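You operate a simulated robot arm through the tools that you are given. There is no shell and no other tool. Be economical: measure what you need, move in short steps, check, and stop when the job is done.

You run a simulated robot arm. Do the job below in one go: nothing can be reset, and whatever is moved stays where it is left.

## Task
Take the tube carton and put it on the top of the pass box. Take the bath jug on the top of the island by the mixer and put it away on the top of the island by the bath. Take the pouch on the top of the island by the mixer and put it away on the counter beside the sealer. Put the job card on the top of the steel cart away on the top of the dosing bench. Put the wash beaker from the top of the steel table on top of the slide carton. Stack the narrow white carton marked "78" from the top of the grey cart on top of the narrow white carton that says "72". Open the blue stand door. Any order will do. Set down upright: tube carton, bath jug, wash beaker.

The check looks at the end state, three seconds after you hand in, the way a careful person would. Anything else that was tipped, shoved, dropped, spilled or broken makes it a failure.

## Robot
A 7-joint arm with a vacuum gripper on a trunk, on a base that drives. Base frame: it is fixed to the floor where the robot stands at the start and does not move with it; the origin is under the middle of the robot, x ahead of it, y to its left, z up. Readings come in mm, degrees, newtons and seconds.
With the tool pointing down near the work surface it reaches from about 100 to 320 mm from the robot's upright axis, wherever it stands. Its first joint turns from -115.0 to 115.0 degrees. Places, roughly: bath jug [1000, -250, 1000]; blue stand door [-4500, -1200, 400]; counter beside the sealer (30x20 cm) [-3860, 1560, 860]; job card [1000, 1500, 750]; narrow white carton [-1000, 1500, 1000]; pouch [750, -500, 750]; slide carton [2250, 750, 1000]; top of the dosing bench [-3400, -3200, 800]; top of the island by the bath [700, -1400, 800]; top of the pass box [2200, -800, 1200]; tube carton [500, -250, 250]; wash beaker [2500, 1250, 1000]. Payload 2.55 kg.
Tool frame: the origin (TCP) lies in the middle of the cups' lips, and z points out of the cups. The gripper has 1 cup of 44 mm across, covering 44 by 44 mm (tool x, y); the bellows give 20 mm. With the vacuum on, a cup seals on a smooth face that it is pressed against (1 to 4 N); it does not hold porous or soft things. The pull reaches 55 N.
Orientation is that of the tool frame in the base frame, as a unit quaternion [x, y, z, w]. With the cups facing straight down, the tool's x points along the base's -x, its y along +y and its z along -z.

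## Interface
- The arm moves only by the tool move_arm. Its arguments are lists of equal length, an entry for each row: "valve": the vacuum: 1 switches it on, 0 off; "delta_pos": the shift along the tool's x, y, z in cm, a list of three; "angular": the turn, a rotation vector about the tool's x, y, z in degrees, a list of three. In form: {"valve": [valve, ...], "delta_pos": [[tx, ty, tz], ...], "angular": [[ax, ay, az], ...]}. A call has 1 to 10 rows; each row shifts and turns the commanded pose from where the row before left it, along the tool's axes as they then stand. A row lasts 0.2 s, in which the tool goes at most 50 mm and 8.6 degrees; a call with a longer step from one row to the next is refused whole, and so is a gripper value outside its range. A pose out of reach is approached as far as the arm can. The call stops where the force on the tool passes 40 N (or 10 N more than at its start, if that is more) or the arm is blocked; 0.2 s more then pass. The pull builds up within a second once a cup has sealed. Time passes only in rows, and 0.2 s behind the last, so rows that do not move give it time. The reply holds the time, the measured pose of the TCP, the force on the tool along the base axes and the pull of the vacuum, in the units named above and with some noise, with the torque about the TCP (base axes, N m) and any sound that the robot's microphone picked up.
- Cameras (640 x 400 px; columns grow to the right, rows downward): "scene" is now at [-9, 118.4, 1791.1]; the picture's right is [-0.68, -0.73, 0.00], its down [-0.56, 0.52, -0.64] and it looks along [0.47, -0.44, -0.77] (base axes); focal length 288 px, centre (320, 200). "wrist" rides on the gripper at [81, 6, -173] in the tool frame; the picture's right is [-0.08, 1.00, 0.00], its down [-0.89, -0.07, -0.45] and it looks along [-0.44, -0.04, 0.90] (tool axes); focal length 256 px, centre (320, 200). There is no depth. A picture from a camera that has moved, and an enlarged one, comes with that camera's place and axes in the base frame and with its lens. The place of the scene camera against the robot may be out by one fixed shift of up to 18 mm in any direction.
- snapshot(camera): a new picture of that camera. No time passes.
- slide_trunk(by): slides the trunk up (or, below 0, down) by that many mm; the arm and the scene camera ride with it, the base frame stays. It gives what a move gives, with no picture.
- roll_base(legs): drives the robot by 1 to 6 legs, each [ahead, left, turn to the left] in mm, mm and degrees, along the robot's own axes; the way and the turn of a leg run together, so that a leg with both is an arc; at most 1500 mm and 180 degrees a leg. The arm and the cameras ride along, it lands a little off, and it stops where it bumps. It gives what a move gives.
- pan_tilt(pan, tilt): turns the head with the scene camera to pan (to the left, within 155 degrees either way) and tilt (down, from -29 to 69), counted from straight ahead of the robot. It gives what a move gives.
- close_up(camera, box): a new picture of the part [left, top, right, bottom] of that camera's present view, enlarged. No time passes.
- close_job(): hands the job in; it is judged then, once.

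Work in short steps. Places have to be worked out from the pictures, the camera data and where the tool is seen: move nearer, look again, correct. Check each grasp and each placing, and mend what went wrong. You have 196 turns and 182 pictures in all, those below and enlarged ones among them. Switch the vacuum off and draw the arm clear of the work before you hand the job in, unless the task says otherwise; then end with one line.

The tools are called after "Call:" as name(argument=value, ...) on one line, values as JSON. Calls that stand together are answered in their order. move_arm: Moves the arm, as the interface text tells. Its arguments: {"type":"object","properties":{"valve":{"type":"array"},"delta_pos":{"type":"array"},"angular":{"type":"array"}},"required":["valve","delta_pos","angular"]} The other tools are called the same way: slide_trunk (by) slides the trunk up or down; roll_base (legs) drives the base; pan_tilt (pan, tilt) turns the head that bears the scene camera; snapshot (camera) takes a picture; close_up (camera, box) takes an enlarged picture of a part of a camera's view; close_job () hands the job in.

At the start:

```text
t: 0.0
tcp_pos: [356.5, -306.6, 1179.2]
tool_rot: [0.0, 1.0, 0.0, 0.0]
force: [0.4, -0.1, 0.2]
ft_torque: [0.02, 0.0, 0.04]
pull: 0.0
trunk travel left (down, up): [-877.0, 113.0]
robot x, y, heading: [1.7, 0.4, 0.0]
head pan, tilt: [-42.9, 50.1]
```

scene: 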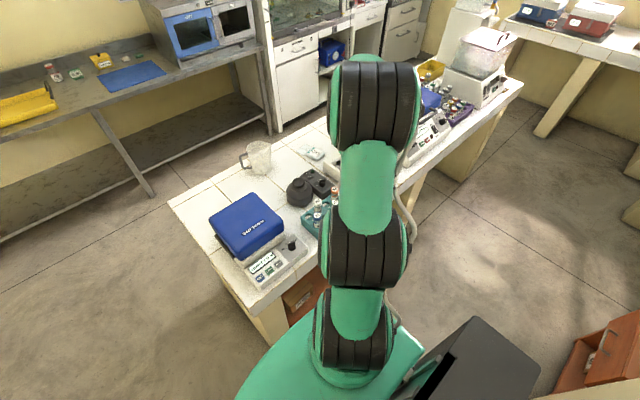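
wrist: 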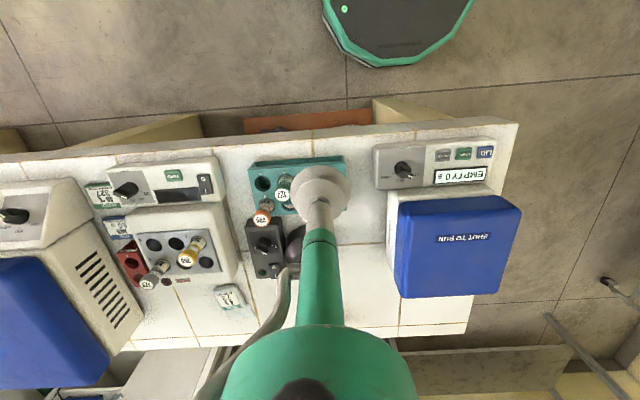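

I start by surveying the room: turn the head towards various sides and look.

Call:
pan_tilt(pan=0, tilt=30)

Call:
snapshot(camera="scene")

Call:
pan_tilt(pan=75, tilt=30)

Call:
snapshot(camera="scene")

Call:
pan_tilt(pan=150, tilt=30)

Call:
snapshot(camera="scene")

Call:
pan_tilt(pan=-150, tilt=30)

Call:
snapshot(camera="scene")

Call:
pan_tilt(pan=-75, tilt=30)

Call:
snapshot(camera="scene")

```text
t: 1.1
tcp_pos: [355.2, -306.1, 1179.3]
tool_rot: [0.0, 1.0, 0.0, 0.0]
force: [1.0, 0.5, -0.1]
ft_torque: [-0.02, -0.01, 0.02]
pull: 0.1
trunk travel left (down, up): [-877.0, 113.0]
robot x, y, heading: [-1.5, 1.1, 0.0]
head pan, tilt: [0.0, 30.0]
```

```text
179 pictures are left
camera scene: at [25.1, 170.7, 1820.6], right [0.0, -1.0, 0.0], down [-0.5, 0.0, -0.87], along [0.87, 0.0, -0.5], focal length 288 px, centre (320, 200)
```

scene: 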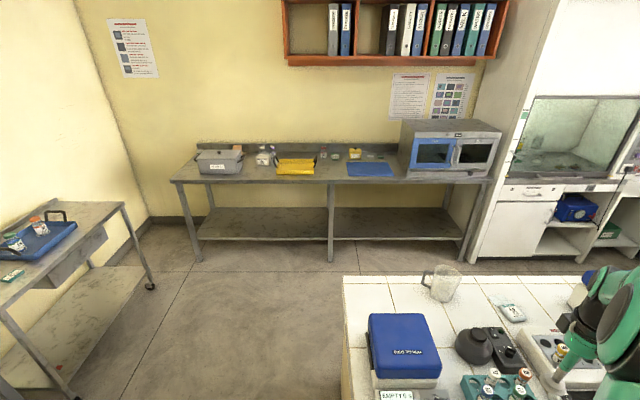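

```text
t: 2.6
tcp_pos: [356.5, -306.5, 1178.2]
tool_rot: [-0.001, 1.0, 0.0, 0.0]
force: [-0.2, 0.0, -0.1]
ft_torque: [0.0, 0.03, 0.0]
pull: 0.1
trunk travel left (down, up): [-877.0, 113.0]
robot x, y, heading: [-1.3, 0.1, -0.1]
head pan, tilt: [75.0, 30.0]
```

```text
178 pictures are left
camera scene: at [-41.9, 258.2, 1820.7], right [0.97, -0.26, 0.0], down [-0.13, -0.48, -0.87], along [0.22, 0.84, -0.5], focal length 288 px, centre (320, 200)
```

scene: 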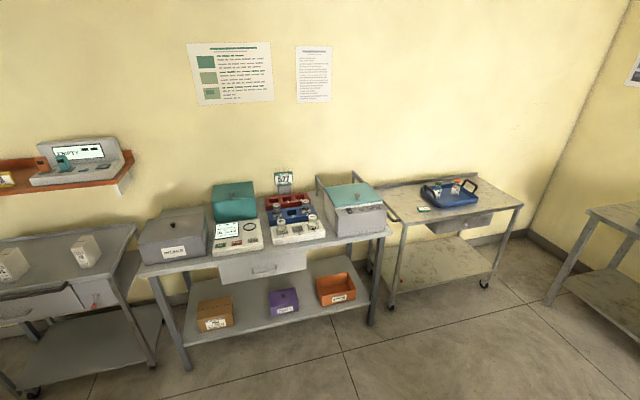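

```text
t: 4.0
tcp_pos: [356.5, -306.4, 1179.6]
tool_rot: [0.0, 1.0, 0.0, 0.0]
force: [-0.5, 0.1, -0.2]
ft_torque: [-0.02, -0.02, 0.01]
pull: 0.1
trunk travel left (down, up): [-877.0, 113.0]
robot x, y, heading: [-2.9, 0.1, -0.0]
head pan, tilt: [150.0, 30.0]
```

```text
177 pictures are left
camera scene: at [-143.7, 216.1, 1820.7], right [0.5, 0.87, 0.0], down [0.43, -0.25, -0.87], along [-0.75, 0.43, -0.5], focal length 288 px, centre (320, 200)
```

scene: 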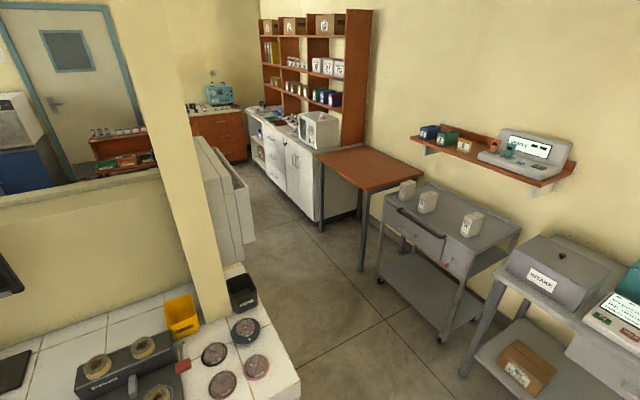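

```text
t: 8.1
tcp_pos: [356.8, -306.2, 1177.3]
tool_rot: [-0.001, 1.0, 0.0, -0.001]
force: [-0.3, 0.0, -0.5]
ft_torque: [0.01, -0.01, -0.02]
pull: 0.0
trunk travel left (down, up): [-877.0, 113.0]
robot x, y, heading: [1.6, 1.4, -0.1]
head pan, tilt: [-150.0, 30.0]
```

```text
176 pictures are left
camera scene: at [-143.7, 125.6, 1820.7], right [-0.5, 0.87, 0.0], down [0.43, 0.25, -0.87], along [-0.75, -0.43, -0.5], focal length 288 px, centre (320, 200)
```

scene: 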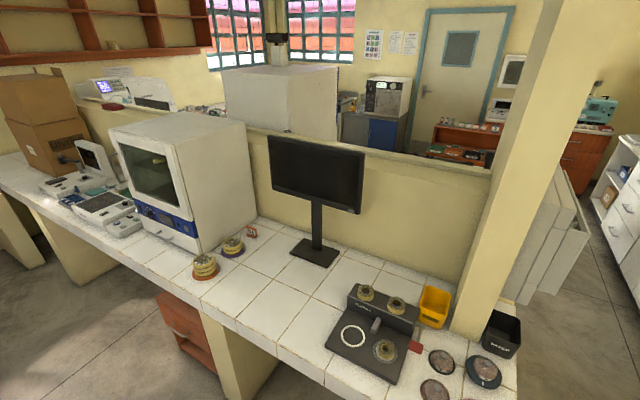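

```text
t: 9.6
tcp_pos: [355.3, -306.4, 1177.8]
tool_rot: [0.0, 1.0, 0.0, 0.0]
force: [-0.5, 0.2, -0.2]
ft_torque: [0.01, -0.01, 0.02]
pull: 0.2
trunk travel left (down, up): [-877.0, 113.0]
robot x, y, heading: [-0.2, -1.9, 0.0]
head pan, tilt: [-75.0, 30.0]
```

```text
175 pictures are left
camera scene: at [-42.0, 83.4, 1820.7], right [-0.97, -0.26, 0.0], down [-0.13, 0.48, -0.87], along [0.22, -0.84, -0.5], focal length 288 px, centre (320, 200)
```

scene: 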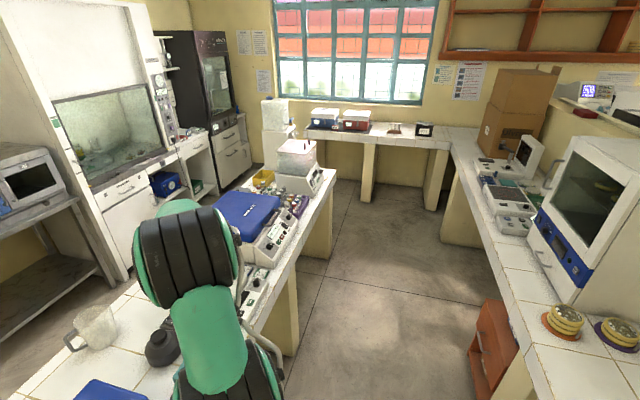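

The survey shows the general layout. Now I look down at the robot itself and its surroundings to learn the base size.

Call:
pan_tilt(pan=-90, tilt=69)

Call:
snapshot(camera="scene")

Call:
pan_tilt(pan=0, tilt=65)

Call:
snapshot(camera="scene")

```text
t: 10.7
tcp_pos: [355.8, -306.5, 1178.1]
tool_rot: [-0.001, 1.0, 0.0, -0.001]
force: [0.2, 0.1, -0.5]
ft_torque: [-0.01, -0.01, -0.02]
pull: 0.0
trunk travel left (down, up): [-877.0, 113.0]
robot x, y, heading: [-1.0, 1.6, 0.4]
head pan, tilt: [-90.0, 68.8]
```

```text
174 pictures are left
camera scene: at [-65.3, 114.8, 1769.2], right [-1.0, 0.0, 0.0], down [0.0, 0.93, -0.36], along [0.0, -0.36, -0.93], focal length 288 px, centre (320, 200)
```

scene: 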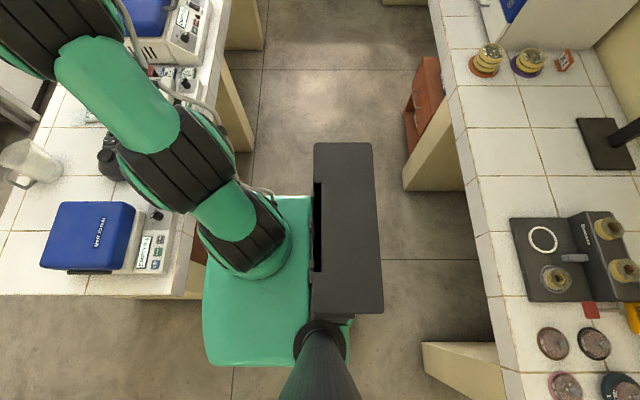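

```text
t: 12.3
tcp_pos: [356.1, -307.9, 1177.3]
tool_rot: [0.001, 1.0, 0.0, 0.0]
force: [-0.3, 0.4, -0.4]
ft_torque: [0.03, 0.02, -0.02]
pull: 0.0
trunk travel left (down, up): [-877.0, 113.0]
robot x, y, heading: [4.1, 2.1, -0.1]
head pan, tilt: [0.0, 65.0]
```

```text
173 pictures are left
camera scene: at [-4.7, 170.8, 1773.0], right [0.0, -1.0, 0.0], down [-0.91, 0.0, -0.42], along [0.42, 0.0, -0.91], focal length 288 px, centre (320, 200)
```

scene: 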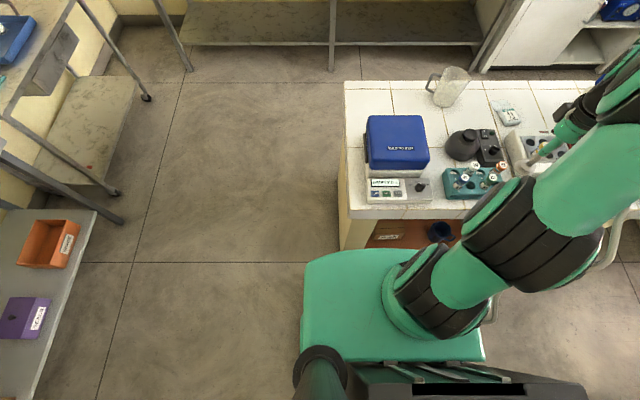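

The green carriage rides on the column, and the base seems to be about 250 high. I pull the arm back a little from the island and lower the trunk to look under the island for the tube carton.

Call:
move_arm(valve=[0, 0], delta_pos=[[4, 0, 0], [4, 0, 0]], angular=[[0, 0, 0], [0, 0, 0]])

Call:
slide_trunk(by=-400)

Call:
pan_tilt(pan=-30, tilt=50)

Call:
snapshot(camera="scene")

Call:
snapshot(camera="wrist")

```text
t: 12.9
tcp_pos: [275.2, -304.3, 1178.3]
tool_rot: [0.0, 1.0, 0.0, 0.002]
force: [0.0, -1.0, -0.2]
ft_torque: [-0.01, -0.01, -0.01]
pull: 0.0
trunk travel left (down, up): [-877.0, 113.0]
robot x, y, heading: [0.9, -3.0, 0.1]
head pan, tilt: [0.0, 65.0]
```

```text
t: 16.7
tcp_pos: [274.4, -305.3, 778.5]
tool_rot: [0.0, 1.0, 0.0, 0.0]
force: [0.5, 0.0, -0.9]
ft_torque: [-0.05, 0.01, 0.02]
pull: 0.0
trunk travel left (down, up): [-477.0, 513.0]
robot x, y, heading: [-2.3, 1.0, 0.2]
head pan, tilt: [0.0, 65.0]
```

```text
t: 17.7
tcp_pos: [275.8, -305.7, 779.0]
tool_rot: [0.0, 1.0, 0.0, 0.0]
force: [-0.5, -0.7, 0.2]
ft_torque: [-0.01, 0.01, 0.0]
pull: 0.0
trunk travel left (down, up): [-477.0, 513.0]
robot x, y, heading: [1.8, -0.3, -0.1]
head pan, tilt: [-30.0, 50.0]
```

```text
172 pictures are left
camera scene: at [1.3, 132.4, 1391.1], right [-0.5, -0.87, 0.0], down [-0.66, 0.38, -0.64], along [0.56, -0.32, -0.77], focal length 288 px, centre (320, 200)
```

scene: 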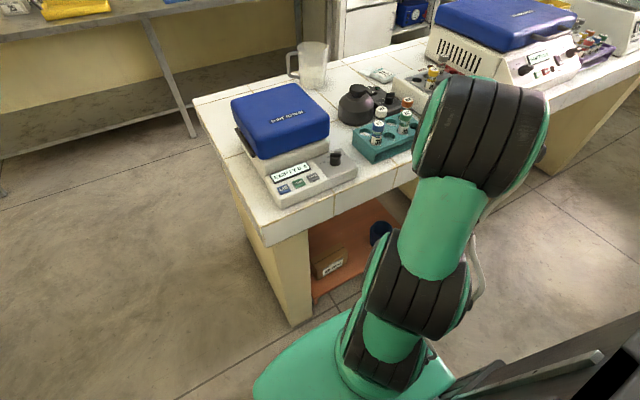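

```text
171 pictures are left
camera wrist: at [194.2, -300.7, 951.5], right [0.08, 1.0, 0.0], down [0.89, -0.07, 0.45], along [0.44, -0.04, -0.9], focal length 256 px, centre (320, 200)
```

wrist: 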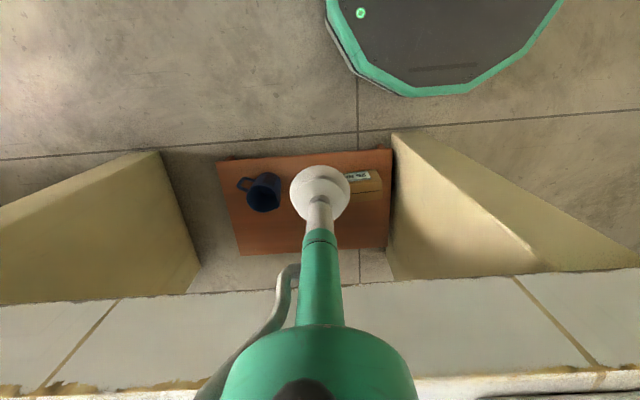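

The carton stands on a low orange board (z≈93, front edge x≈450) under the island, about (505,-200). I test how far the tool-down reach really is by extending over free floor.

Call:
move_arm(valve=[0, 0, 0, 0], delta_pos=[[0, -5, 0], [0, -5, 0], [0, -5, 0], [0, -5, 0]], angular=[[0, 0, 0], [0, 0, 0], [0, 0, 0], [0, 0, 0]])

Call:
move_arm(valve=[0, 0, 0, 0, 0, 0], delta_pos=[[0, 5, 5], [0, 5, 5], [0, 5, 5], [0, 5, 5], [0, 0, 5], [0, 0, 5]], angular=[[0, 0, 0], [0, 0, 0], [0, 0, 0], [0, 0, 0], [0, 0, 0], [0, 0, 0]])

```text
t: 18.7
tcp_pos: [261.1, -451.5, 733.5]
tool_rot: [0.001, 1.0, 0.0, 0.0]
force: [-0.6, 0.1, -0.6]
ft_torque: [-0.04, -0.02, 0.01]
pull: 0.0
out of reach, approached as far as the arm can: row 2, 3, 4
trunk travel left (down, up): [-477.0, 513.0]
robot x, y, heading: [0.1, 3.3, 0.0]
head pan, tilt: [-30.0, 50.0]
```

```text
refused: row 1 steps farther than a row can; nothing moved
```

The reach is ~520 at this height. I test reach lower down relative to the carriage.

Call:
move_arm(valve=[0, 0, 0, 0, 0, 0], delta_pos=[[0, 0, 4.5], [0, 0, 4.5], [0, 0, 4.5], [0, 0, 4.5], [0, 0, 4.5], [0, 0, 4.5]], angular=[[0, 0, 0], [0, 0, 0], [0, 0, 0], [0, 0, 0], [0, 0, 0], [0, 0, 0]])

Call:
snapshot(camera="scene")

```text
t: 20.1
tcp_pos: [259.9, -451.7, 460.2]
tool_rot: [0.001, 1.0, -0.001, 0.001]
force: [-0.2, -1.2, 0.5]
ft_torque: [0.05, 0.02, 0.0]
pull: 0.1
trunk travel left (down, up): [-477.0, 513.0]
robot x, y, heading: [1.0, -2.5, -0.1]
head pan, tilt: [-30.0, 50.0]
```

```text
170 pictures are left
camera scene: at [1.4, 132.0, 1391.2], right [-0.5, -0.87, 0.0], down [-0.66, 0.38, -0.64], along [0.56, -0.32, -0.77], focal length 288 px, centre (320, 200)
```

scene: 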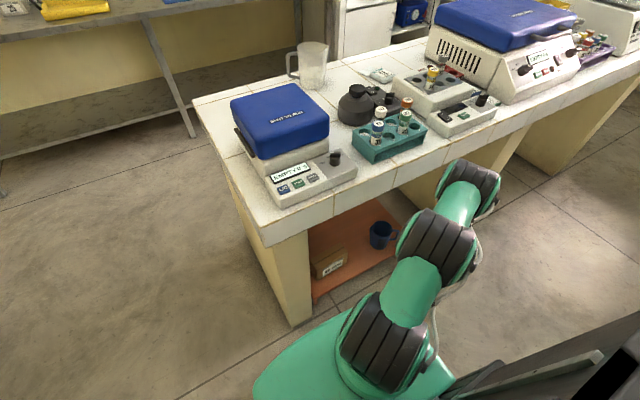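

Now see how far out it can go at this height (390 below the carriage).

Call:
move_arm(valve=[0, 0, 0, 0, 0], delta_pos=[[0, -4, 0], [0, -4, 0], [0, -4, 0], [0, -4, 0], [0, -4, 0]], angular=[[0, 0, 0], [0, 0, 0], [0, 0, 0], [0, 0, 0], [0, 0, 0]])

Call:
close_up(camera="scene", box=[280, 200, 440, 300])

Call:
close_up(camera="scene", box=[230, 30, 470, 180])

```text
t: 21.3
tcp_pos: [240.3, -568.6, 467.6]
tool_rot: [0.0, 1.0, 0.0, 0.0]
force: [-0.9, -0.5, -0.6]
ft_torque: [-0.01, -0.01, -0.03]
pull: 0.1
out of reach, approached as far as the arm can: row 3, 4, 5
trunk travel left (down, up): [-477.0, 513.0]
robot x, y, heading: [-0.9, 0.8, -0.2]
head pan, tilt: [-30.0, 50.0]
```

```text
4.00 times, centred on (360, 250) of scene
camera zoom: at [1.0, 132.3, 1391.1], right [-0.5, -0.87, 0.0], down [-0.66, 0.38, -0.64], along [0.56, -0.32, -0.77], focal length 1150 px, centre (160, 0)
```

zoom: 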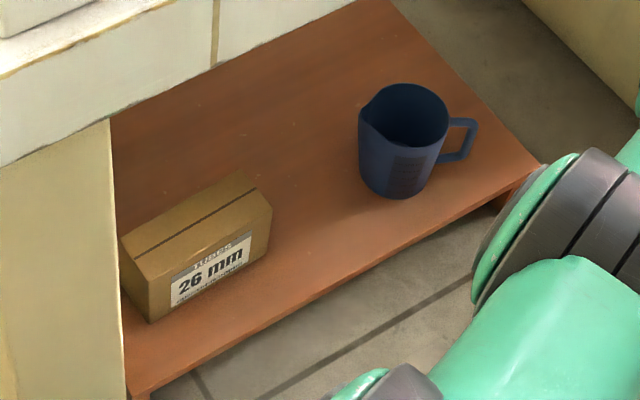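

```text
2.67 times, centred on (350, 105) of scene
camera zoom: at [1.0, 132.3, 1391.1], right [-0.5, -0.87, 0.0], down [-0.66, 0.38, -0.64], along [0.56, -0.32, -0.77], focal length 767 px, centre (240, 453)
```

zoom: 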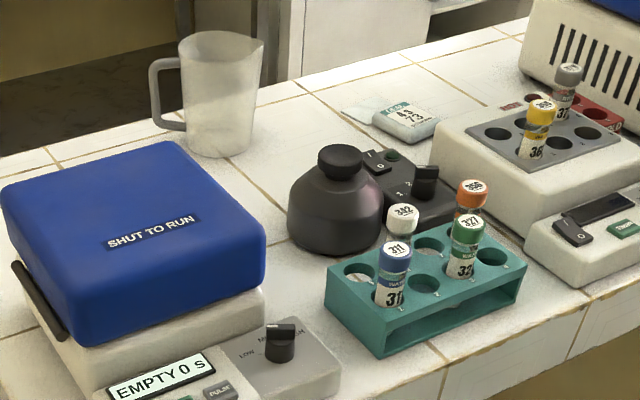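

The carton measures about 178×75×87 mm, and the arm stretched out at TCP level +360 fits below the island top. I'll back the robot off, point the arm forward low, then drive it in. First back off and sideways.

Call:
roll_base(legs=[[-250, -200, 0]])

Call:
move_arm(valve=[0, 0, 0, 0, 0, 0, 0, 0], delta_pos=[[-2.2, 4.3, 0], [-2.2, 4.3, 0], [-2.2, 4.3, 0], [-2.2, 4.3, 0], [-2.2, 4.3, 0], [-2.2, 4.3, 0], [-2.2, 4.3, 0], [-2.2, 4.3, 0]], angular=[[0, 0, 0], [0, 0, 0], [0, 0, 0], [0, 0, 0], [0, 0, 0], [0, 0, 0], [0, 0, 0], [0, 0, 0]])

```text
t: 23.4
tcp_pos: [-10.7, -768.1, 466.7]
tool_rot: [-0.002, 1.0, 0.0, 0.0]
force: [0.0, 0.1, 0.7]
ft_torque: [-0.04, -0.02, -0.02]
pull: 0.0
trunk travel left (down, up): [-477.0, 513.0]
robot x, y, heading: [-252.2, -202.4, 0.3]
head pan, tilt: [-30.0, 50.0]
```

```text
t: 25.2
tcp_pos: [161.4, -423.8, 466.3]
tool_rot: [-0.001, 1.0, -0.001, -0.001]
force: [0.0, 0.2, 0.0]
ft_torque: [-0.03, 0.01, -0.01]
pull: 0.1
trunk travel left (down, up): [-477.0, 513.0]
robot x, y, heading: [-255.1, -198.0, 0.1]
head pan, tilt: [-30.0, 50.0]
```

Continue swinging to (310,-200) then lower the trunk by 220.

Call:
move_arm(valve=[0, 0, 0, 0, 0, 0], delta_pos=[[-2.4, 3.7, 0], [-2.4, 3.7, 0], [-2.4, 3.7, 0], [-2.4, 3.7, 0], [-2.4, 3.7, 0], [-2.4, 3.7, 0]], angular=[[0, 0, 0], [0, 0, 0], [0, 0, 0], [0, 0, 0], [0, 0, 0], [0, 0, 0]])

Call:
slide_trunk(by=-220)

Call:
pan_tilt(pan=-15, tilt=35)

Call:
snapshot(camera="scene")

Call:
snapshot(camera="wrist")

```text
t: 26.6
tcp_pos: [308.4, -201.1, 467.5]
tool_rot: [0.0, 1.0, 0.0, 0.0]
force: [1.0, -0.6, -0.3]
ft_torque: [0.01, 0.03, 0.0]
pull: 0.1
trunk travel left (down, up): [-477.0, 513.0]
robot x, y, heading: [-251.9, -199.3, 0.2]
head pan, tilt: [-30.0, 50.0]
```

```text
t: 28.9
tcp_pos: [308.8, -201.3, 249.1]
tool_rot: [-0.002, 1.0, -0.001, -0.001]
force: [0.1, 0.2, -0.5]
ft_torque: [-0.01, -0.01, -0.03]
pull: 0.1
trunk travel left (down, up): [-257.0, 733.0]
robot x, y, heading: [-252.5, -204.0, 0.3]
head pan, tilt: [-30.0, 50.0]
```

```text
t: 29.7
tcp_pos: [308.9, -201.4, 247.9]
tool_rot: [-0.002, 1.0, 0.0, -0.001]
force: [-0.6, -0.1, -0.5]
ft_torque: [0.01, 0.03, -0.01]
pull: 0.1
trunk travel left (down, up): [-257.0, 733.0]
robot x, y, heading: [-252.4, -201.9, 0.2]
head pan, tilt: [-15.0, 35.0]
```

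```text
167 pictures are left
camera scene: at [-232.6, -52.3, 1192.8], right [-0.26, -0.97, 0.0], down [-0.56, 0.15, -0.82], along [0.79, -0.21, -0.57], focal length 288 px, centre (320, 200)
```

scene: 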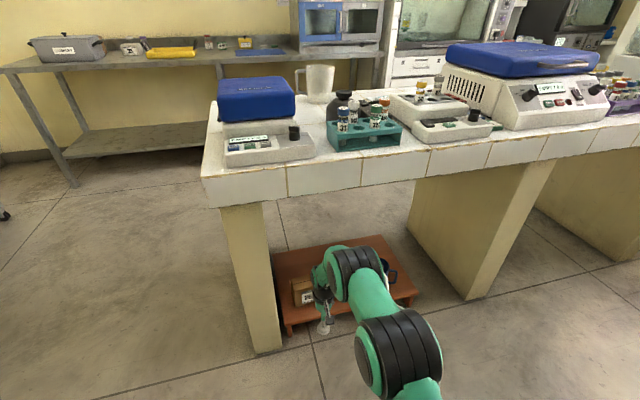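

```text
166 pictures are left
camera wrist: at [227.0, -195.8, 421.0], right [0.08, 1.0, 0.0], down [0.89, -0.07, 0.45], along [0.44, -0.03, -0.9], focal length 256 px, centre (320, 200)
```

wrist: 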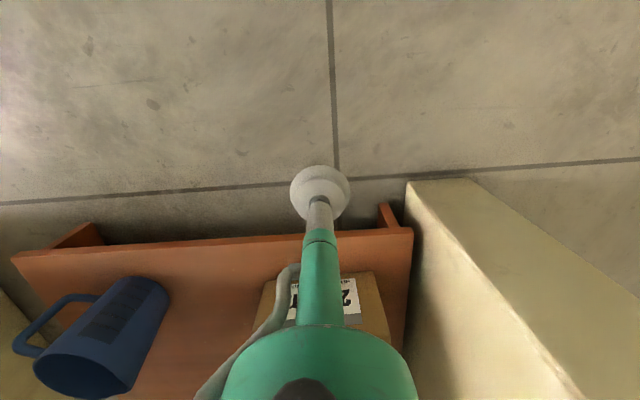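

The carton's front is at x≈515, spanning y≈-305..-115, top ≈180. I drive forward 150 with the tool at z 249 (clear over it) and look again.

Call:
roll_base(legs=[[150, 0, 0]])

Call:
snapshot(camera="wrist")

Call:
snapshot(camera="scene")

```text
t: 31.1
tcp_pos: [456.4, -199.4, 248.0]
tool_rot: [-0.002, 1.0, 0.0, -0.001]
force: [0.0, -0.4, -0.1]
ft_torque: [0.03, -0.01, 0.02]
pull: 0.1
trunk travel left (down, up): [-257.0, 733.0]
robot x, y, heading: [-103.0, -198.4, 0.1]
head pan, tilt: [-15.0, 35.0]
```

```text
165 pictures are left
camera wrist: at [375.6, -194.6, 421.0], right [0.07, 1.0, 0.0], down [0.89, -0.07, 0.45], along [0.44, -0.03, -0.9], focal length 256 px, centre (320, 200)
```

wrist: 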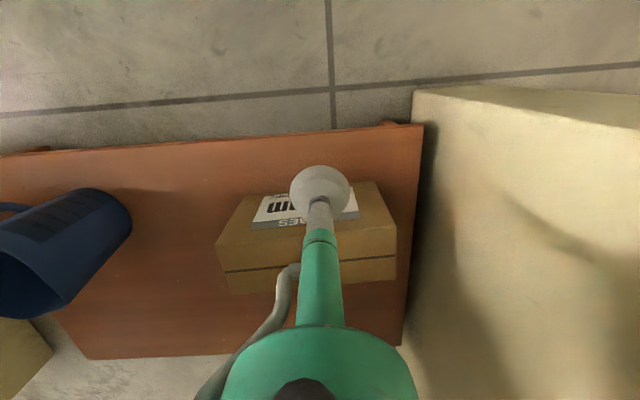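

```text
164 pictures are left
camera scene: at [-84.1, -51.7, 1192.8], right [-0.25, -0.97, 0.0], down [-0.55, 0.15, -0.82], along [0.79, -0.21, -0.57], focal length 288 px, centre (320, 200)
```

scene: 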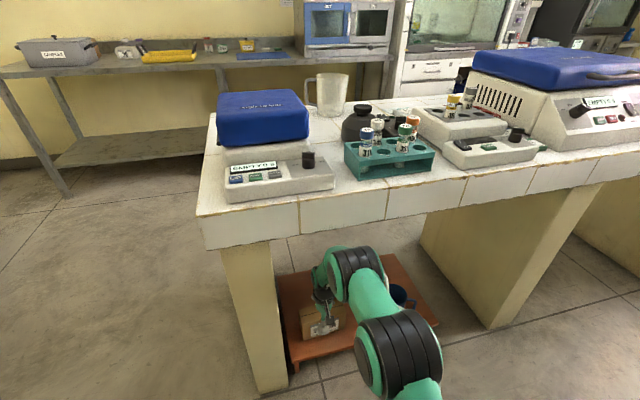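

Carton centre ≈(552,-218), top z≈200. Roll the base forward to bring the tool above it.

Call:
roll_base(legs=[[95, -18, 0]])

Call:
snapshot(camera="wrist")

```text
t: 32.1
tcp_pos: [505.5, -211.5, 235.6]
tool_rot: [-0.003, 1.0, 0.0, -0.017]
force: [0.0, -0.1, -0.6]
ft_torque: [-0.05, -0.01, 0.0]
pull: 0.1
trunk travel left (down, up): [-257.0, 733.0]
robot x, y, heading: [-37.2, -211.2, 0.5]
head pan, tilt: [-15.0, 35.0]
stopped in leg 1: the robot was blocked; the commanded pose is now the measured one
```

```text
163 pictures are left
camera wrist: at [431.0, -207.1, 411.6], right [0.07, 1.0, 0.0], down [0.91, -0.07, 0.42], along [0.41, -0.03, -0.91], focal length 256 px, centre (320, 200)
```

wrist: 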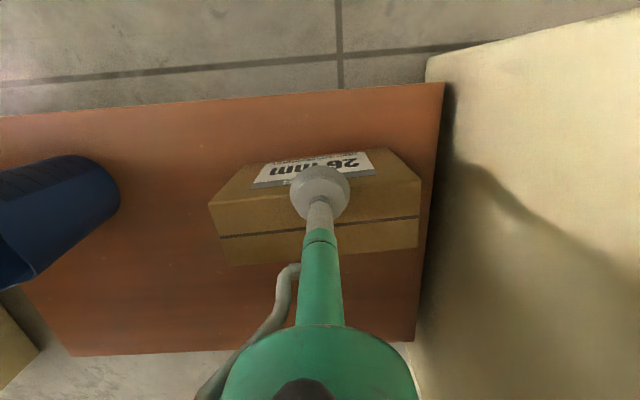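

Blocked: probably the wrist joint met the island's slab. I look at the scene before backing off.

Call:
pan_tilt(pan=-20, tilt=50)

Call:
snapshot(camera="scene")

```text
t: 32.9
tcp_pos: [506.7, -211.4, 236.4]
tool_rot: [-0.003, 1.0, 0.001, -0.016]
force: [-0.7, 0.4, -0.1]
ft_torque: [0.0, 0.01, -0.01]
pull: 0.1
trunk travel left (down, up): [-257.0, 733.0]
robot x, y, heading: [-34.6, -214.1, 0.3]
head pan, tilt: [-20.0, 50.0]
```

```text
162 pictures are left
camera scene: at [-30.0, -68.1, 1171.2], right [-0.34, -0.94, 0.0], down [-0.72, 0.26, -0.64], along [0.61, -0.22, -0.77], focal length 288 px, centre (320, 200)
```

scene: 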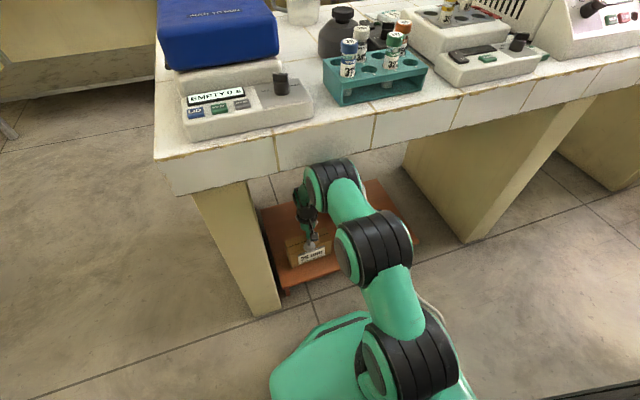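

The wrist drum met the slab's front edge (underside ≈715). I back off, straighten the tool and lower so that the cup passes just above the carton (top ≈203) and the drum below the slab.

Call:
roll_base(legs=[[-70, 0, 0]])

Call:
move_arm(valve=[0, 0], delta_pos=[[0, 0.5, 1], [0, 0, 0.7]], angular=[[0, -1.95, 0], [0, 0, 0]])

```text
t: 33.9
tcp_pos: [438.5, -211.9, 236.8]
tool_rot: [-0.004, 1.0, 0.0, -0.016]
force: [0.5, 0.5, 0.2]
ft_torque: [-0.05, 0.01, -0.02]
pull: 0.0
trunk travel left (down, up): [-257.0, 733.0]
robot x, y, heading: [-108.7, -215.4, 0.3]
head pan, tilt: [-20.0, 50.0]
```

```text
t: 34.5
tcp_pos: [438.1, -206.6, 219.3]
tool_rot: [-0.004, 1.0, 0.0, 0.001]
force: [0.2, 0.2, 0.5]
ft_torque: [0.02, -0.01, -0.01]
pull: 0.1
trunk travel left (down, up): [-257.0, 733.0]
robot x, y, heading: [-108.1, -214.2, 0.4]
head pan, tilt: [-20.0, 50.0]
```

Tool is straight at z 219. I drive in by 50 and check, as the clearances are small.

Call:
roll_base(legs=[[55, -10, 0]])

Call:
snapshot(camera="wrist")

Call:
close_up(camera="scene", box=[240, 120, 400, 220])

```text
t: 35.5
tcp_pos: [492.6, -216.3, 220.0]
tool_rot: [-0.004, 1.0, -0.001, 0.0]
force: [-1.7, -0.5, 0.0]
ft_torque: [-0.01, 0.0, 0.0]
pull: 0.0
trunk travel left (down, up): [-257.0, 733.0]
robot x, y, heading: [-47.8, -222.5, 0.2]
head pan, tilt: [-20.0, 50.0]
```

```text
161 pictures are left
camera wrist: at [410.1, -211.9, 392.0], right [0.07, 1.0, 0.0], down [0.89, -0.06, 0.45], along [0.45, -0.03, -0.89], focal length 256 px, centre (320, 200)
```

wrist: 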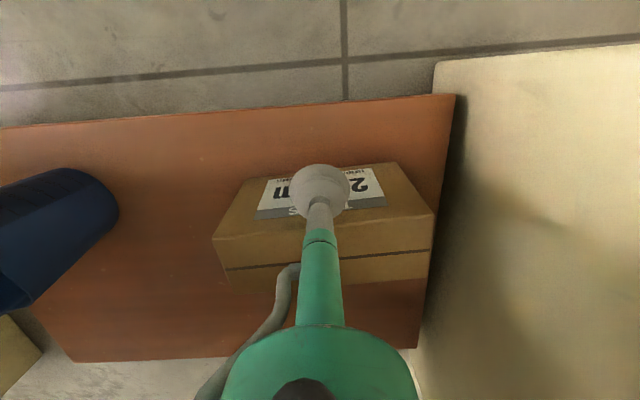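

```text
4.00 times, centred on (320, 170) of scene
camera zoom: at [-45.4, -78.0, 1171.1], right [-0.34, -0.94, 0.0], down [-0.72, 0.26, -0.64], along [0.61, -0.22, -0.77], focal length 1150 px, centre (320, 320)
```

zoom: 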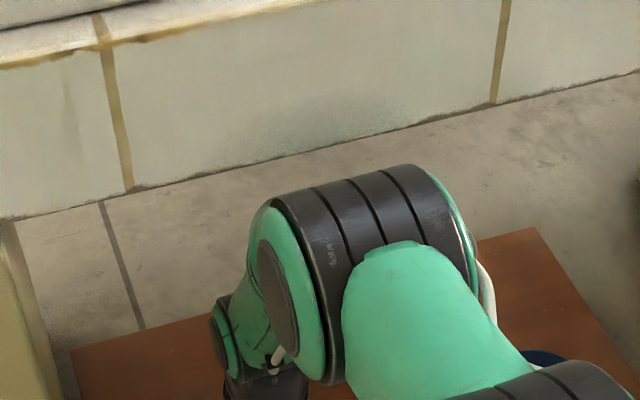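

Carton top seems ≈208 and the cup is at 220; I creep on in, watching the forces.

Call:
roll_base(legs=[[30, 0, 0]])

Call:
snapshot(camera="wrist")

```text
t: 36.5
tcp_pos: [518.3, -216.2, 217.0]
tool_rot: [-0.004, 1.0, -0.001, -0.003]
force: [-0.4, 0.4, -0.1]
ft_torque: [-0.01, -0.04, 0.01]
pull: 0.1
trunk travel left (down, up): [-257.0, 733.0]
robot x, y, heading: [-19.6, -220.5, 0.6]
head pan, tilt: [-20.0, 50.0]
stopped in leg 1: the robot was blocked; the commanded pose is now the measured one
```

```text
159 pictures are left
camera wrist: at [438.5, -211.9, 389.8], right [0.07, 1.0, 0.0], down [0.9, -0.06, 0.44], along [0.44, -0.03, -0.9], focal length 256 px, centre (320, 200)
```

wrist: 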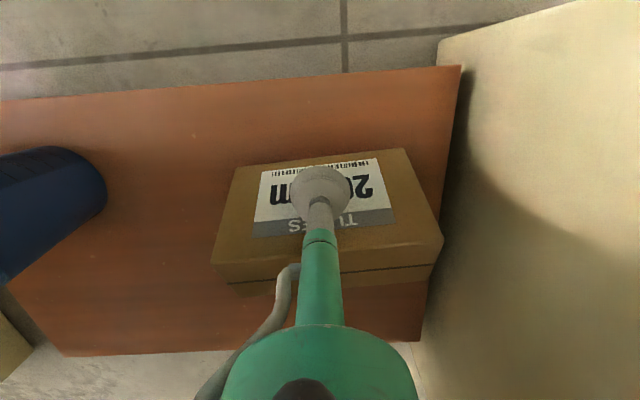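

The front face now looks larger: the cup may have tilted the carton. I look from the scene camera.

Call:
close_up(camera="scene", box=[220, 140, 420, 265])

```text
3.20 times, centred on (320, 202) of scene
camera zoom: at [-14.2, -77.9, 1171.2], right [-0.34, -0.94, 0.0], down [-0.72, 0.26, -0.64], along [0.61, -0.22, -0.77], focal length 920 px, centre (320, 192)
```

zoom: 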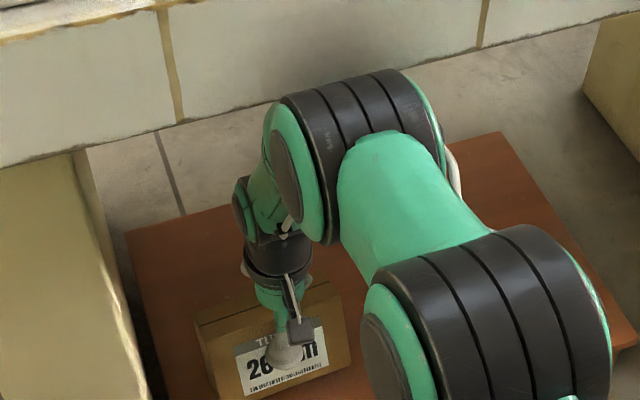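

The cup is leaning on the carton's upper front face. A top grasp won't fit under the slab, so I back off and will grasp the front face with the tool horizontal instead.

Call:
roll_base(legs=[[-30, 0, 0], [-250, 0, 0]])

Call:
snapshot(camera="wrist")

Call:
slide_trunk(by=200)

```text
t: 38.8
tcp_pos: [236.5, -216.8, 216.5]
tool_rot: [-0.003, 1.0, -0.001, -0.002]
force: [-0.1, -0.4, 0.2]
ft_torque: [0.04, -0.03, 0.01]
pull: 0.0
trunk travel left (down, up): [-257.0, 733.0]
robot x, y, heading: [-298.9, -224.0, 0.7]
head pan, tilt: [-20.0, 50.0]
```

```text
157 pictures are left
camera wrist: at [156.7, -212.9, 389.8], right [0.07, 1.0, 0.0], down [0.9, -0.06, 0.44], along [0.44, -0.03, -0.9], focal length 256 px, centre (320, 200)
```

wrist: 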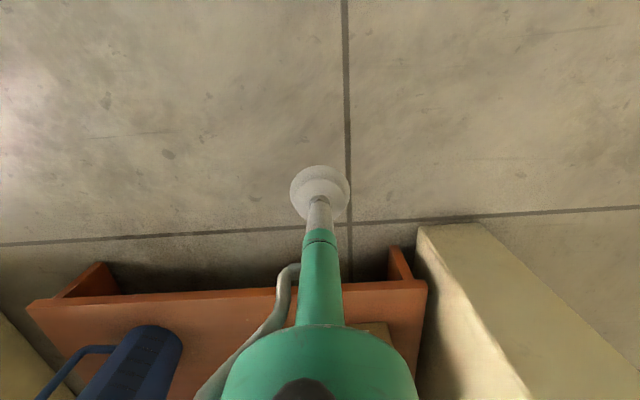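

```text
t: 40.9
tcp_pos: [237.0, -218.0, 416.8]
tool_rot: [-0.003, 1.0, -0.001, -0.002]
force: [0.2, -0.3, -0.9]
ft_torque: [0.01, 0.01, 0.03]
pull: 0.1
trunk travel left (down, up): [-457.0, 533.0]
robot x, y, heading: [-301.8, -225.6, 0.2]
head pan, tilt: [-20.0, 50.0]
```

The carton is safe. Now retract the wrist to about r=280 and tip the tool up to horizontal in steps around the wrist.

Call:
move_arm(valve=[0, 0, 0, 0, 0, 0], delta_pos=[[4.2, 0, 0], [4.2, 0, 0], [4.2, 0, 0], [4.2, 0, 0], [4.2, 0, 0], [4.2, 0, 0]], angular=[[0, 0, 0], [0, 0, 0], [0, 0, 0], [0, 0, 0], [0, 0, 0], [0, 0, 0]])

Call:
move_arm(valve=[0, 0, 0, 0, 0, 0], delta_pos=[[-4.7, 0, 0], [-4.7, 0, 0], [-4.7, 0, 0], [-4.7, 0, 0], [-4.7, 0, 0], [-4.7, 0, 0]], angular=[[0, -7.5, 0], [0, -7.5, 0], [0, -7.5, 0], [0, -7.5, 0], [0, -7.5, 0], [0, -7.5, 0]])

Call:
snapshot(camera="scene")

```text
t: 42.3
tcp_pos: [-16.1, -221.9, 415.6]
tool_rot: [-0.003, 1.0, 0.0, -0.002]
force: [0.3, 0.1, 0.3]
ft_torque: [0.0, -0.04, 0.0]
pull: 0.0
trunk travel left (down, up): [-457.0, 533.0]
robot x, y, heading: [-307.0, -222.4, 0.4]
head pan, tilt: [-20.0, 50.0]
```

```text
t: 43.7
tcp_pos: [244.6, -217.2, 506.9]
tool_rot: [-0.004, 0.924, 0.001, 0.381]
force: [0.0, 0.2, 0.0]
ft_torque: [-0.01, 0.0, -0.03]
pull: 0.1
trunk travel left (down, up): [-457.0, 533.0]
robot x, y, heading: [-303.1, -220.9, 0.4]
head pan, tilt: [-20.0, 50.0]
```

```text
156 pictures are left
camera scene: at [-296.4, -79.4, 1371.1], right [-0.34, -0.94, 0.0], down [-0.72, 0.26, -0.64], along [0.61, -0.22, -0.77], focal length 288 px, centre (320, 200)
```

scene: 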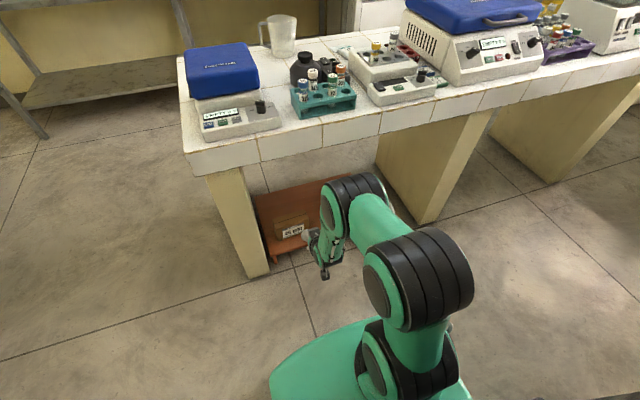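

Going well; finish the rotation to horizontal.

Call:
move_arm(valve=[0, 0, 0, 0, 0, 0], delta_pos=[[-4.0, 0, 0], [-4.0, 0, 0], [-4.0, 0, 0], [-4.0, 0, 0], [-4.0, 0, 0], [-4.0, 0, 0]], angular=[[0, -7.5, 0], [0, -7.5, 0], [0, -7.5, 0], [0, -7.5, 0], [0, -7.5, 0], [0, -7.5, 0]])

Call:
slide_trunk(by=-300)

Call:
snapshot(camera="scene")

Call:
snapshot(camera="wrist")

```text
t: 45.1
tcp_pos: [351.0, -215.9, 717.2]
tool_rot: [-0.004, 0.708, 0.003, 0.706]
force: [0.9, -0.4, 0.4]
ft_torque: [-0.02, -0.01, 0.02]
pull: 0.0
trunk travel left (down, up): [-457.0, 533.0]
robot x, y, heading: [-305.1, -224.4, 0.3]
head pan, tilt: [-20.0, 50.0]
```

```text
t: 48.1
tcp_pos: [349.8, -216.7, 414.5]
tool_rot: [-0.003, 0.709, 0.003, 0.705]
force: [-0.9, 0.9, 0.5]
ft_torque: [0.03, 0.0, 0.01]
pull: 0.1
trunk travel left (down, up): [-157.0, 833.0]
robot x, y, heading: [-300.9, -222.9, 0.5]
head pan, tilt: [-20.0, 50.0]
```

```text
155 pictures are left
camera scene: at [-296.5, -79.4, 1071.2], right [-0.34, -0.94, 0.0], down [-0.72, 0.26, -0.64], along [0.61, -0.22, -0.77], focal length 288 px, centre (320, 200)
```

scene: 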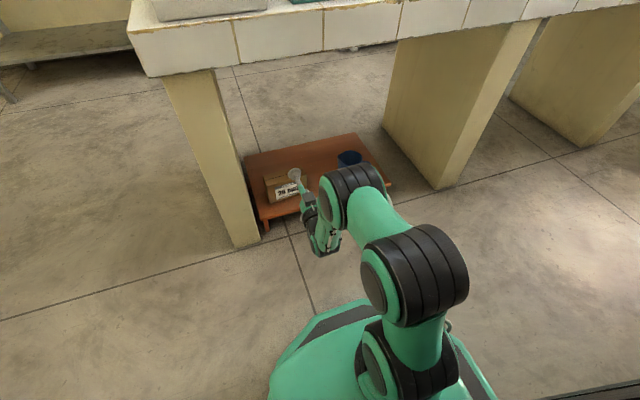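

```text
154 pictures are left
camera wrist: at [176.3, -212.8, 335.0], right [-0.01, 1.0, 0.08], down [-0.44, -0.07, 0.89], along [0.9, -0.03, 0.44], focal length 256 px, centre (320, 200)
```

wrist: 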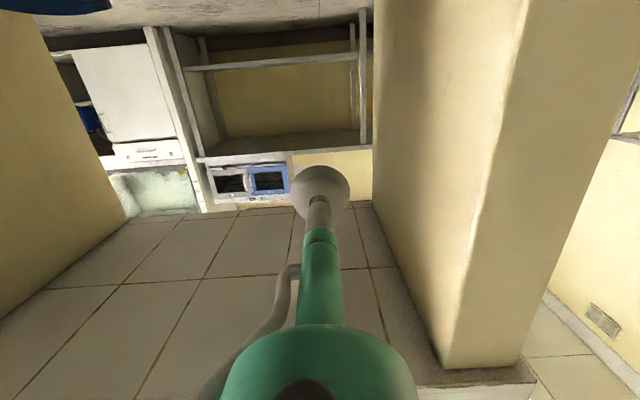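

Tool is horizontal facing +x. I lower the trunk further and move the arm down and forward to about z 155.

Call:
move_arm(valve=[0, 0], delta_pos=[[0, 0, 3.0], [0, 0, 3.0]], angular=[[0, 0, 0], [0, 0, 0]])

Call:
slide_trunk(by=-130)

Call:
move_arm(valve=[0, 0, 0, 0], delta_pos=[[3.2, 0, 0], [3.2, 0, 0], [3.2, 0, 0], [3.2, 0, 0]], angular=[[0, 0, 0], [0, 0, 0], [0, 0, 0], [0, 0, 0]])

Call:
snapshot(camera="scene")

Call:
snapshot(camera="wrist")

```text
t: 48.7
tcp_pos: [411.2, -216.7, 414.2]
tool_rot: [-0.002, 0.71, 0.001, 0.704]
force: [-0.1, 0.0, 1.0]
ft_torque: [-0.01, 0.01, 0.0]
pull: 0.1
trunk travel left (down, up): [-157.0, 833.0]
robot x, y, heading: [-301.5, -222.4, 0.7]
head pan, tilt: [-20.0, 50.0]
```

```text
t: 50.3
tcp_pos: [411.1, -215.9, 284.1]
tool_rot: [-0.004, 0.709, 0.003, 0.705]
force: [0.0, -0.6, 0.1]
ft_torque: [0.0, -0.01, 0.01]
pull: 0.1
trunk travel left (down, up): [-27.0, 963.0]
robot x, y, heading: [-304.8, -224.6, 0.3]
head pan, tilt: [-20.0, 50.0]
```

```text
t: 51.3
tcp_pos: [411.5, -216.6, 156.2]
tool_rot: [-0.003, 0.708, 0.003, 0.706]
force: [0.5, 1.0, 0.3]
ft_torque: [-0.03, 0.01, -0.06]
pull: 0.0
trunk travel left (down, up): [-27.0, 963.0]
robot x, y, heading: [-302.9, -220.5, 0.6]
head pan, tilt: [-20.0, 50.0]
```

```text
153 pictures are left
camera scene: at [-296.6, -79.4, 941.2], right [-0.34, -0.94, 0.0], down [-0.72, 0.26, -0.64], along [0.61, -0.22, -0.77], focal length 288 px, centre (320, 200)
```

scene: 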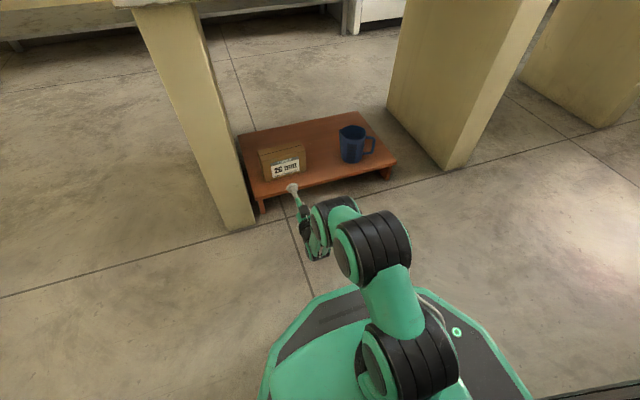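

```text
152 pictures are left
camera wrist: at [236.9, -212.9, 76.3], right [-0.01, 1.0, 0.08], down [-0.44, -0.07, 0.89], along [0.9, -0.03, 0.44], focal length 256 px, centre (320, 200)
```

wrist: 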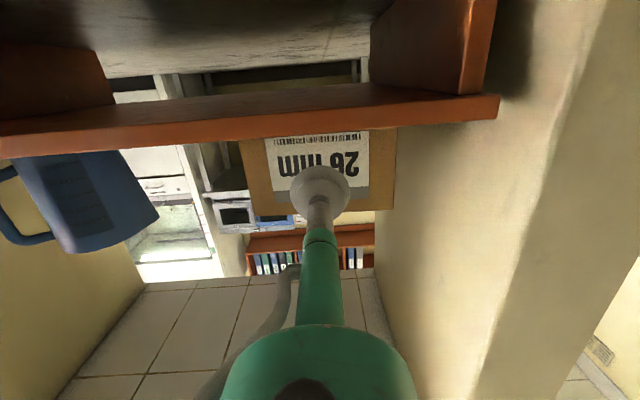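

The cup axis points at the middle of the label. Drive forward 80 and then press with the arm.

Call:
roll_base(legs=[[75, 0, 0]])

Call:
snapshot(camera="wrist")

Call:
close_up(camera="scene", box=[220, 120, 400, 232])

```text
t: 52.3
tcp_pos: [483.8, -215.7, 155.8]
tool_rot: [-0.003, 0.709, 0.002, 0.705]
force: [-0.7, -0.4, -0.7]
ft_torque: [0.02, -0.01, 0.02]
pull: 0.1
trunk travel left (down, up): [-27.0, 963.0]
robot x, y, heading: [-232.8, -224.5, 0.5]
head pan, tilt: [-20.0, 50.0]
```

```text
151 pictures are left
camera wrist: at [310.3, -212.1, 76.1], right [-0.01, 1.0, 0.08], down [-0.44, -0.07, 0.89], along [0.9, -0.03, 0.44], focal length 256 px, centre (320, 200)
```

wrist: 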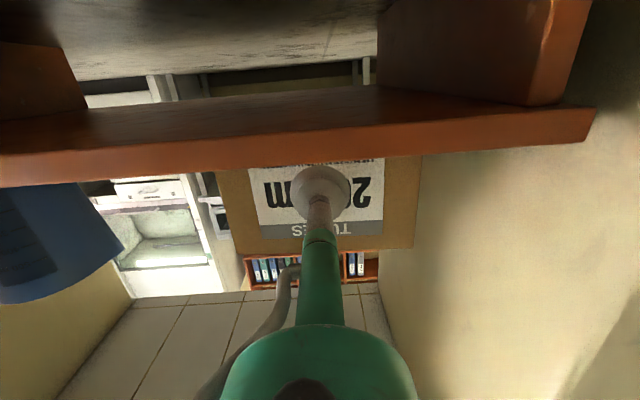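

```text
3.56 times, centred on (310, 176) of scene
camera zoom: at [-222.6, -79.0, 941.1], right [-0.34, -0.94, 0.0], down [-0.72, 0.26, -0.64], along [0.61, -0.22, -0.77], focal length 1022 px, centre (356, 285)
```

zoom: 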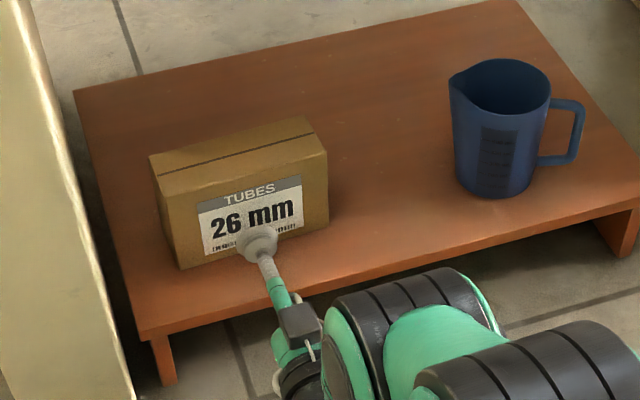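

Approach the label gently with the vacuum on, in small steps.

Call:
move_arm(valve=[1, 1, 1, 1, 1], delta_pos=[[0, 0, 1.5], [0, 0, 1], [0, 0, 0.7], [0, 0, 0.5], [0, 0, 0]], angular=[[0, 0, 0], [0, 0, 0], [0, 0, 0], [0, 0, 0], [0, 0, 0]])

```text
t: 53.5
tcp_pos: [521.6, -215.2, 156.4]
tool_rot: [-0.003, 0.709, 0.002, 0.706]
force: [-0.9, 0.7, 2.0]
ft_torque: [-0.07, 0.17, -0.01]
pull: 55.4
trunk travel left (down, up): [-27.0, 963.0]
robot x, y, heading: [-228.0, -221.5, 0.4]
head pan, tilt: [-20.0, 50.0]
```

Sealed with full pull. Lift 25 mm and look at the weight.

Call:
move_arm(valve=[1, 1, 1, 1], delta_pos=[[-1, 0, 0], [-1, 0, 0], [-0.5, 0, 0], [0, 0, 0]], angular=[[0, 0, 0], [0, 0, 0], [0, 0, 0], [0, 0, 0]])

Call:
close_up(camera="scene", box=[220, 120, 400, 232])

```text
t: 54.5
tcp_pos: [521.9, -214.9, 180.4]
tool_rot: [-0.003, 0.709, 0.003, 0.705]
force: [-0.5, 0.0, -2.7]
ft_torque: [0.0, 0.1, 0.05]
pull: 54.9
trunk travel left (down, up): [-27.0, 963.0]
robot x, y, heading: [-228.3, -224.8, 0.4]
head pan, tilt: [-20.0, 50.0]
```

```text
3.56 times, centred on (310, 176) of scene
camera zoom: at [-222.3, -79.0, 941.1], right [-0.34, -0.94, 0.0], down [-0.72, 0.26, -0.64], along [0.61, -0.22, -0.77], focal length 1022 px, centre (356, 285)
```

zoom: 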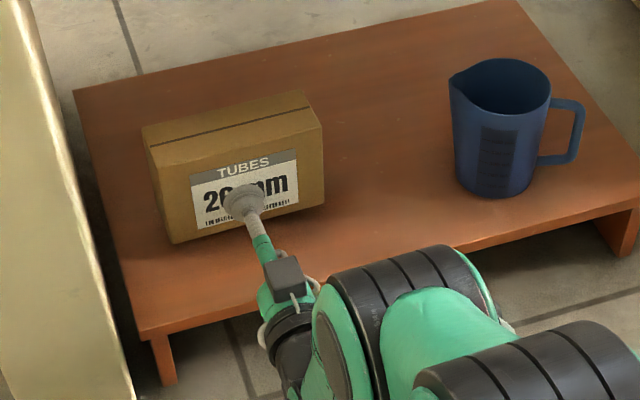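

Lifted cleanly (~2.7 N). Back out 100, raise, retract the arm, then raise above the island.

Call:
roll_base(legs=[[-100, 0, 0]])

Call:
slide_trunk(by=220)

Call:
move_arm(valve=[1, 1, 1, 1, 1, 1], delta_pos=[[0, 0, -2.5], [0, 0, -2.5], [0, 0, -2.5], [0, 0, -2.5], [0, 0, -2.0], [0, 0, 0]], angular=[[0, 0, 0], [0, 0, 0], [0, 0, 0], [0, 0, 0], [0, 0, 0], [0, 0, 0]])

Call:
snapshot(camera="scene")

```text
t: 55.7
tcp_pos: [421.1, -215.1, 179.9]
tool_rot: [-0.003, 0.709, 0.003, 0.705]
force: [0.2, 0.8, -3.9]
ft_torque: [0.03, 0.09, -0.01]
pull: 54.6
trunk travel left (down, up): [-27.0, 963.0]
robot x, y, heading: [-331.0, -222.4, 0.8]
head pan, tilt: [-20.0, 50.0]
```

```text
t: 58.0
tcp_pos: [421.1, -215.6, 398.7]
tool_rot: [-0.003, 0.71, 0.003, 0.704]
force: [0.4, 0.7, -3.9]
ft_torque: [0.02, 0.13, 0.06]
pull: 54.8
trunk travel left (down, up): [-247.0, 743.0]
robot x, y, heading: [-328.5, -222.2, 0.4]
head pan, tilt: [-20.0, 50.0]
```

```text
t: 59.4
tcp_pos: [300.6, -216.5, 400.6]
tool_rot: [-0.004, 0.709, 0.003, 0.705]
force: [0.2, 0.3, -3.0]
ft_torque: [-0.03, 0.1, 0.04]
pull: 55.0
trunk travel left (down, up): [-247.0, 743.0]
robot x, y, heading: [-330.0, -223.3, 0.5]
head pan, tilt: [-20.0, 50.0]
```

```text
148 pictures are left
camera scene: at [-322.4, -79.6, 1161.1], right [-0.34, -0.94, 0.0], down [-0.72, 0.26, -0.64], along [0.61, -0.22, -0.77], focal length 288 px, centre (320, 200)
```

scene: 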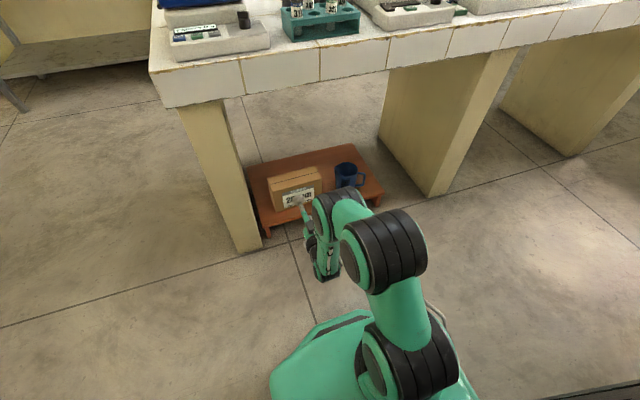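

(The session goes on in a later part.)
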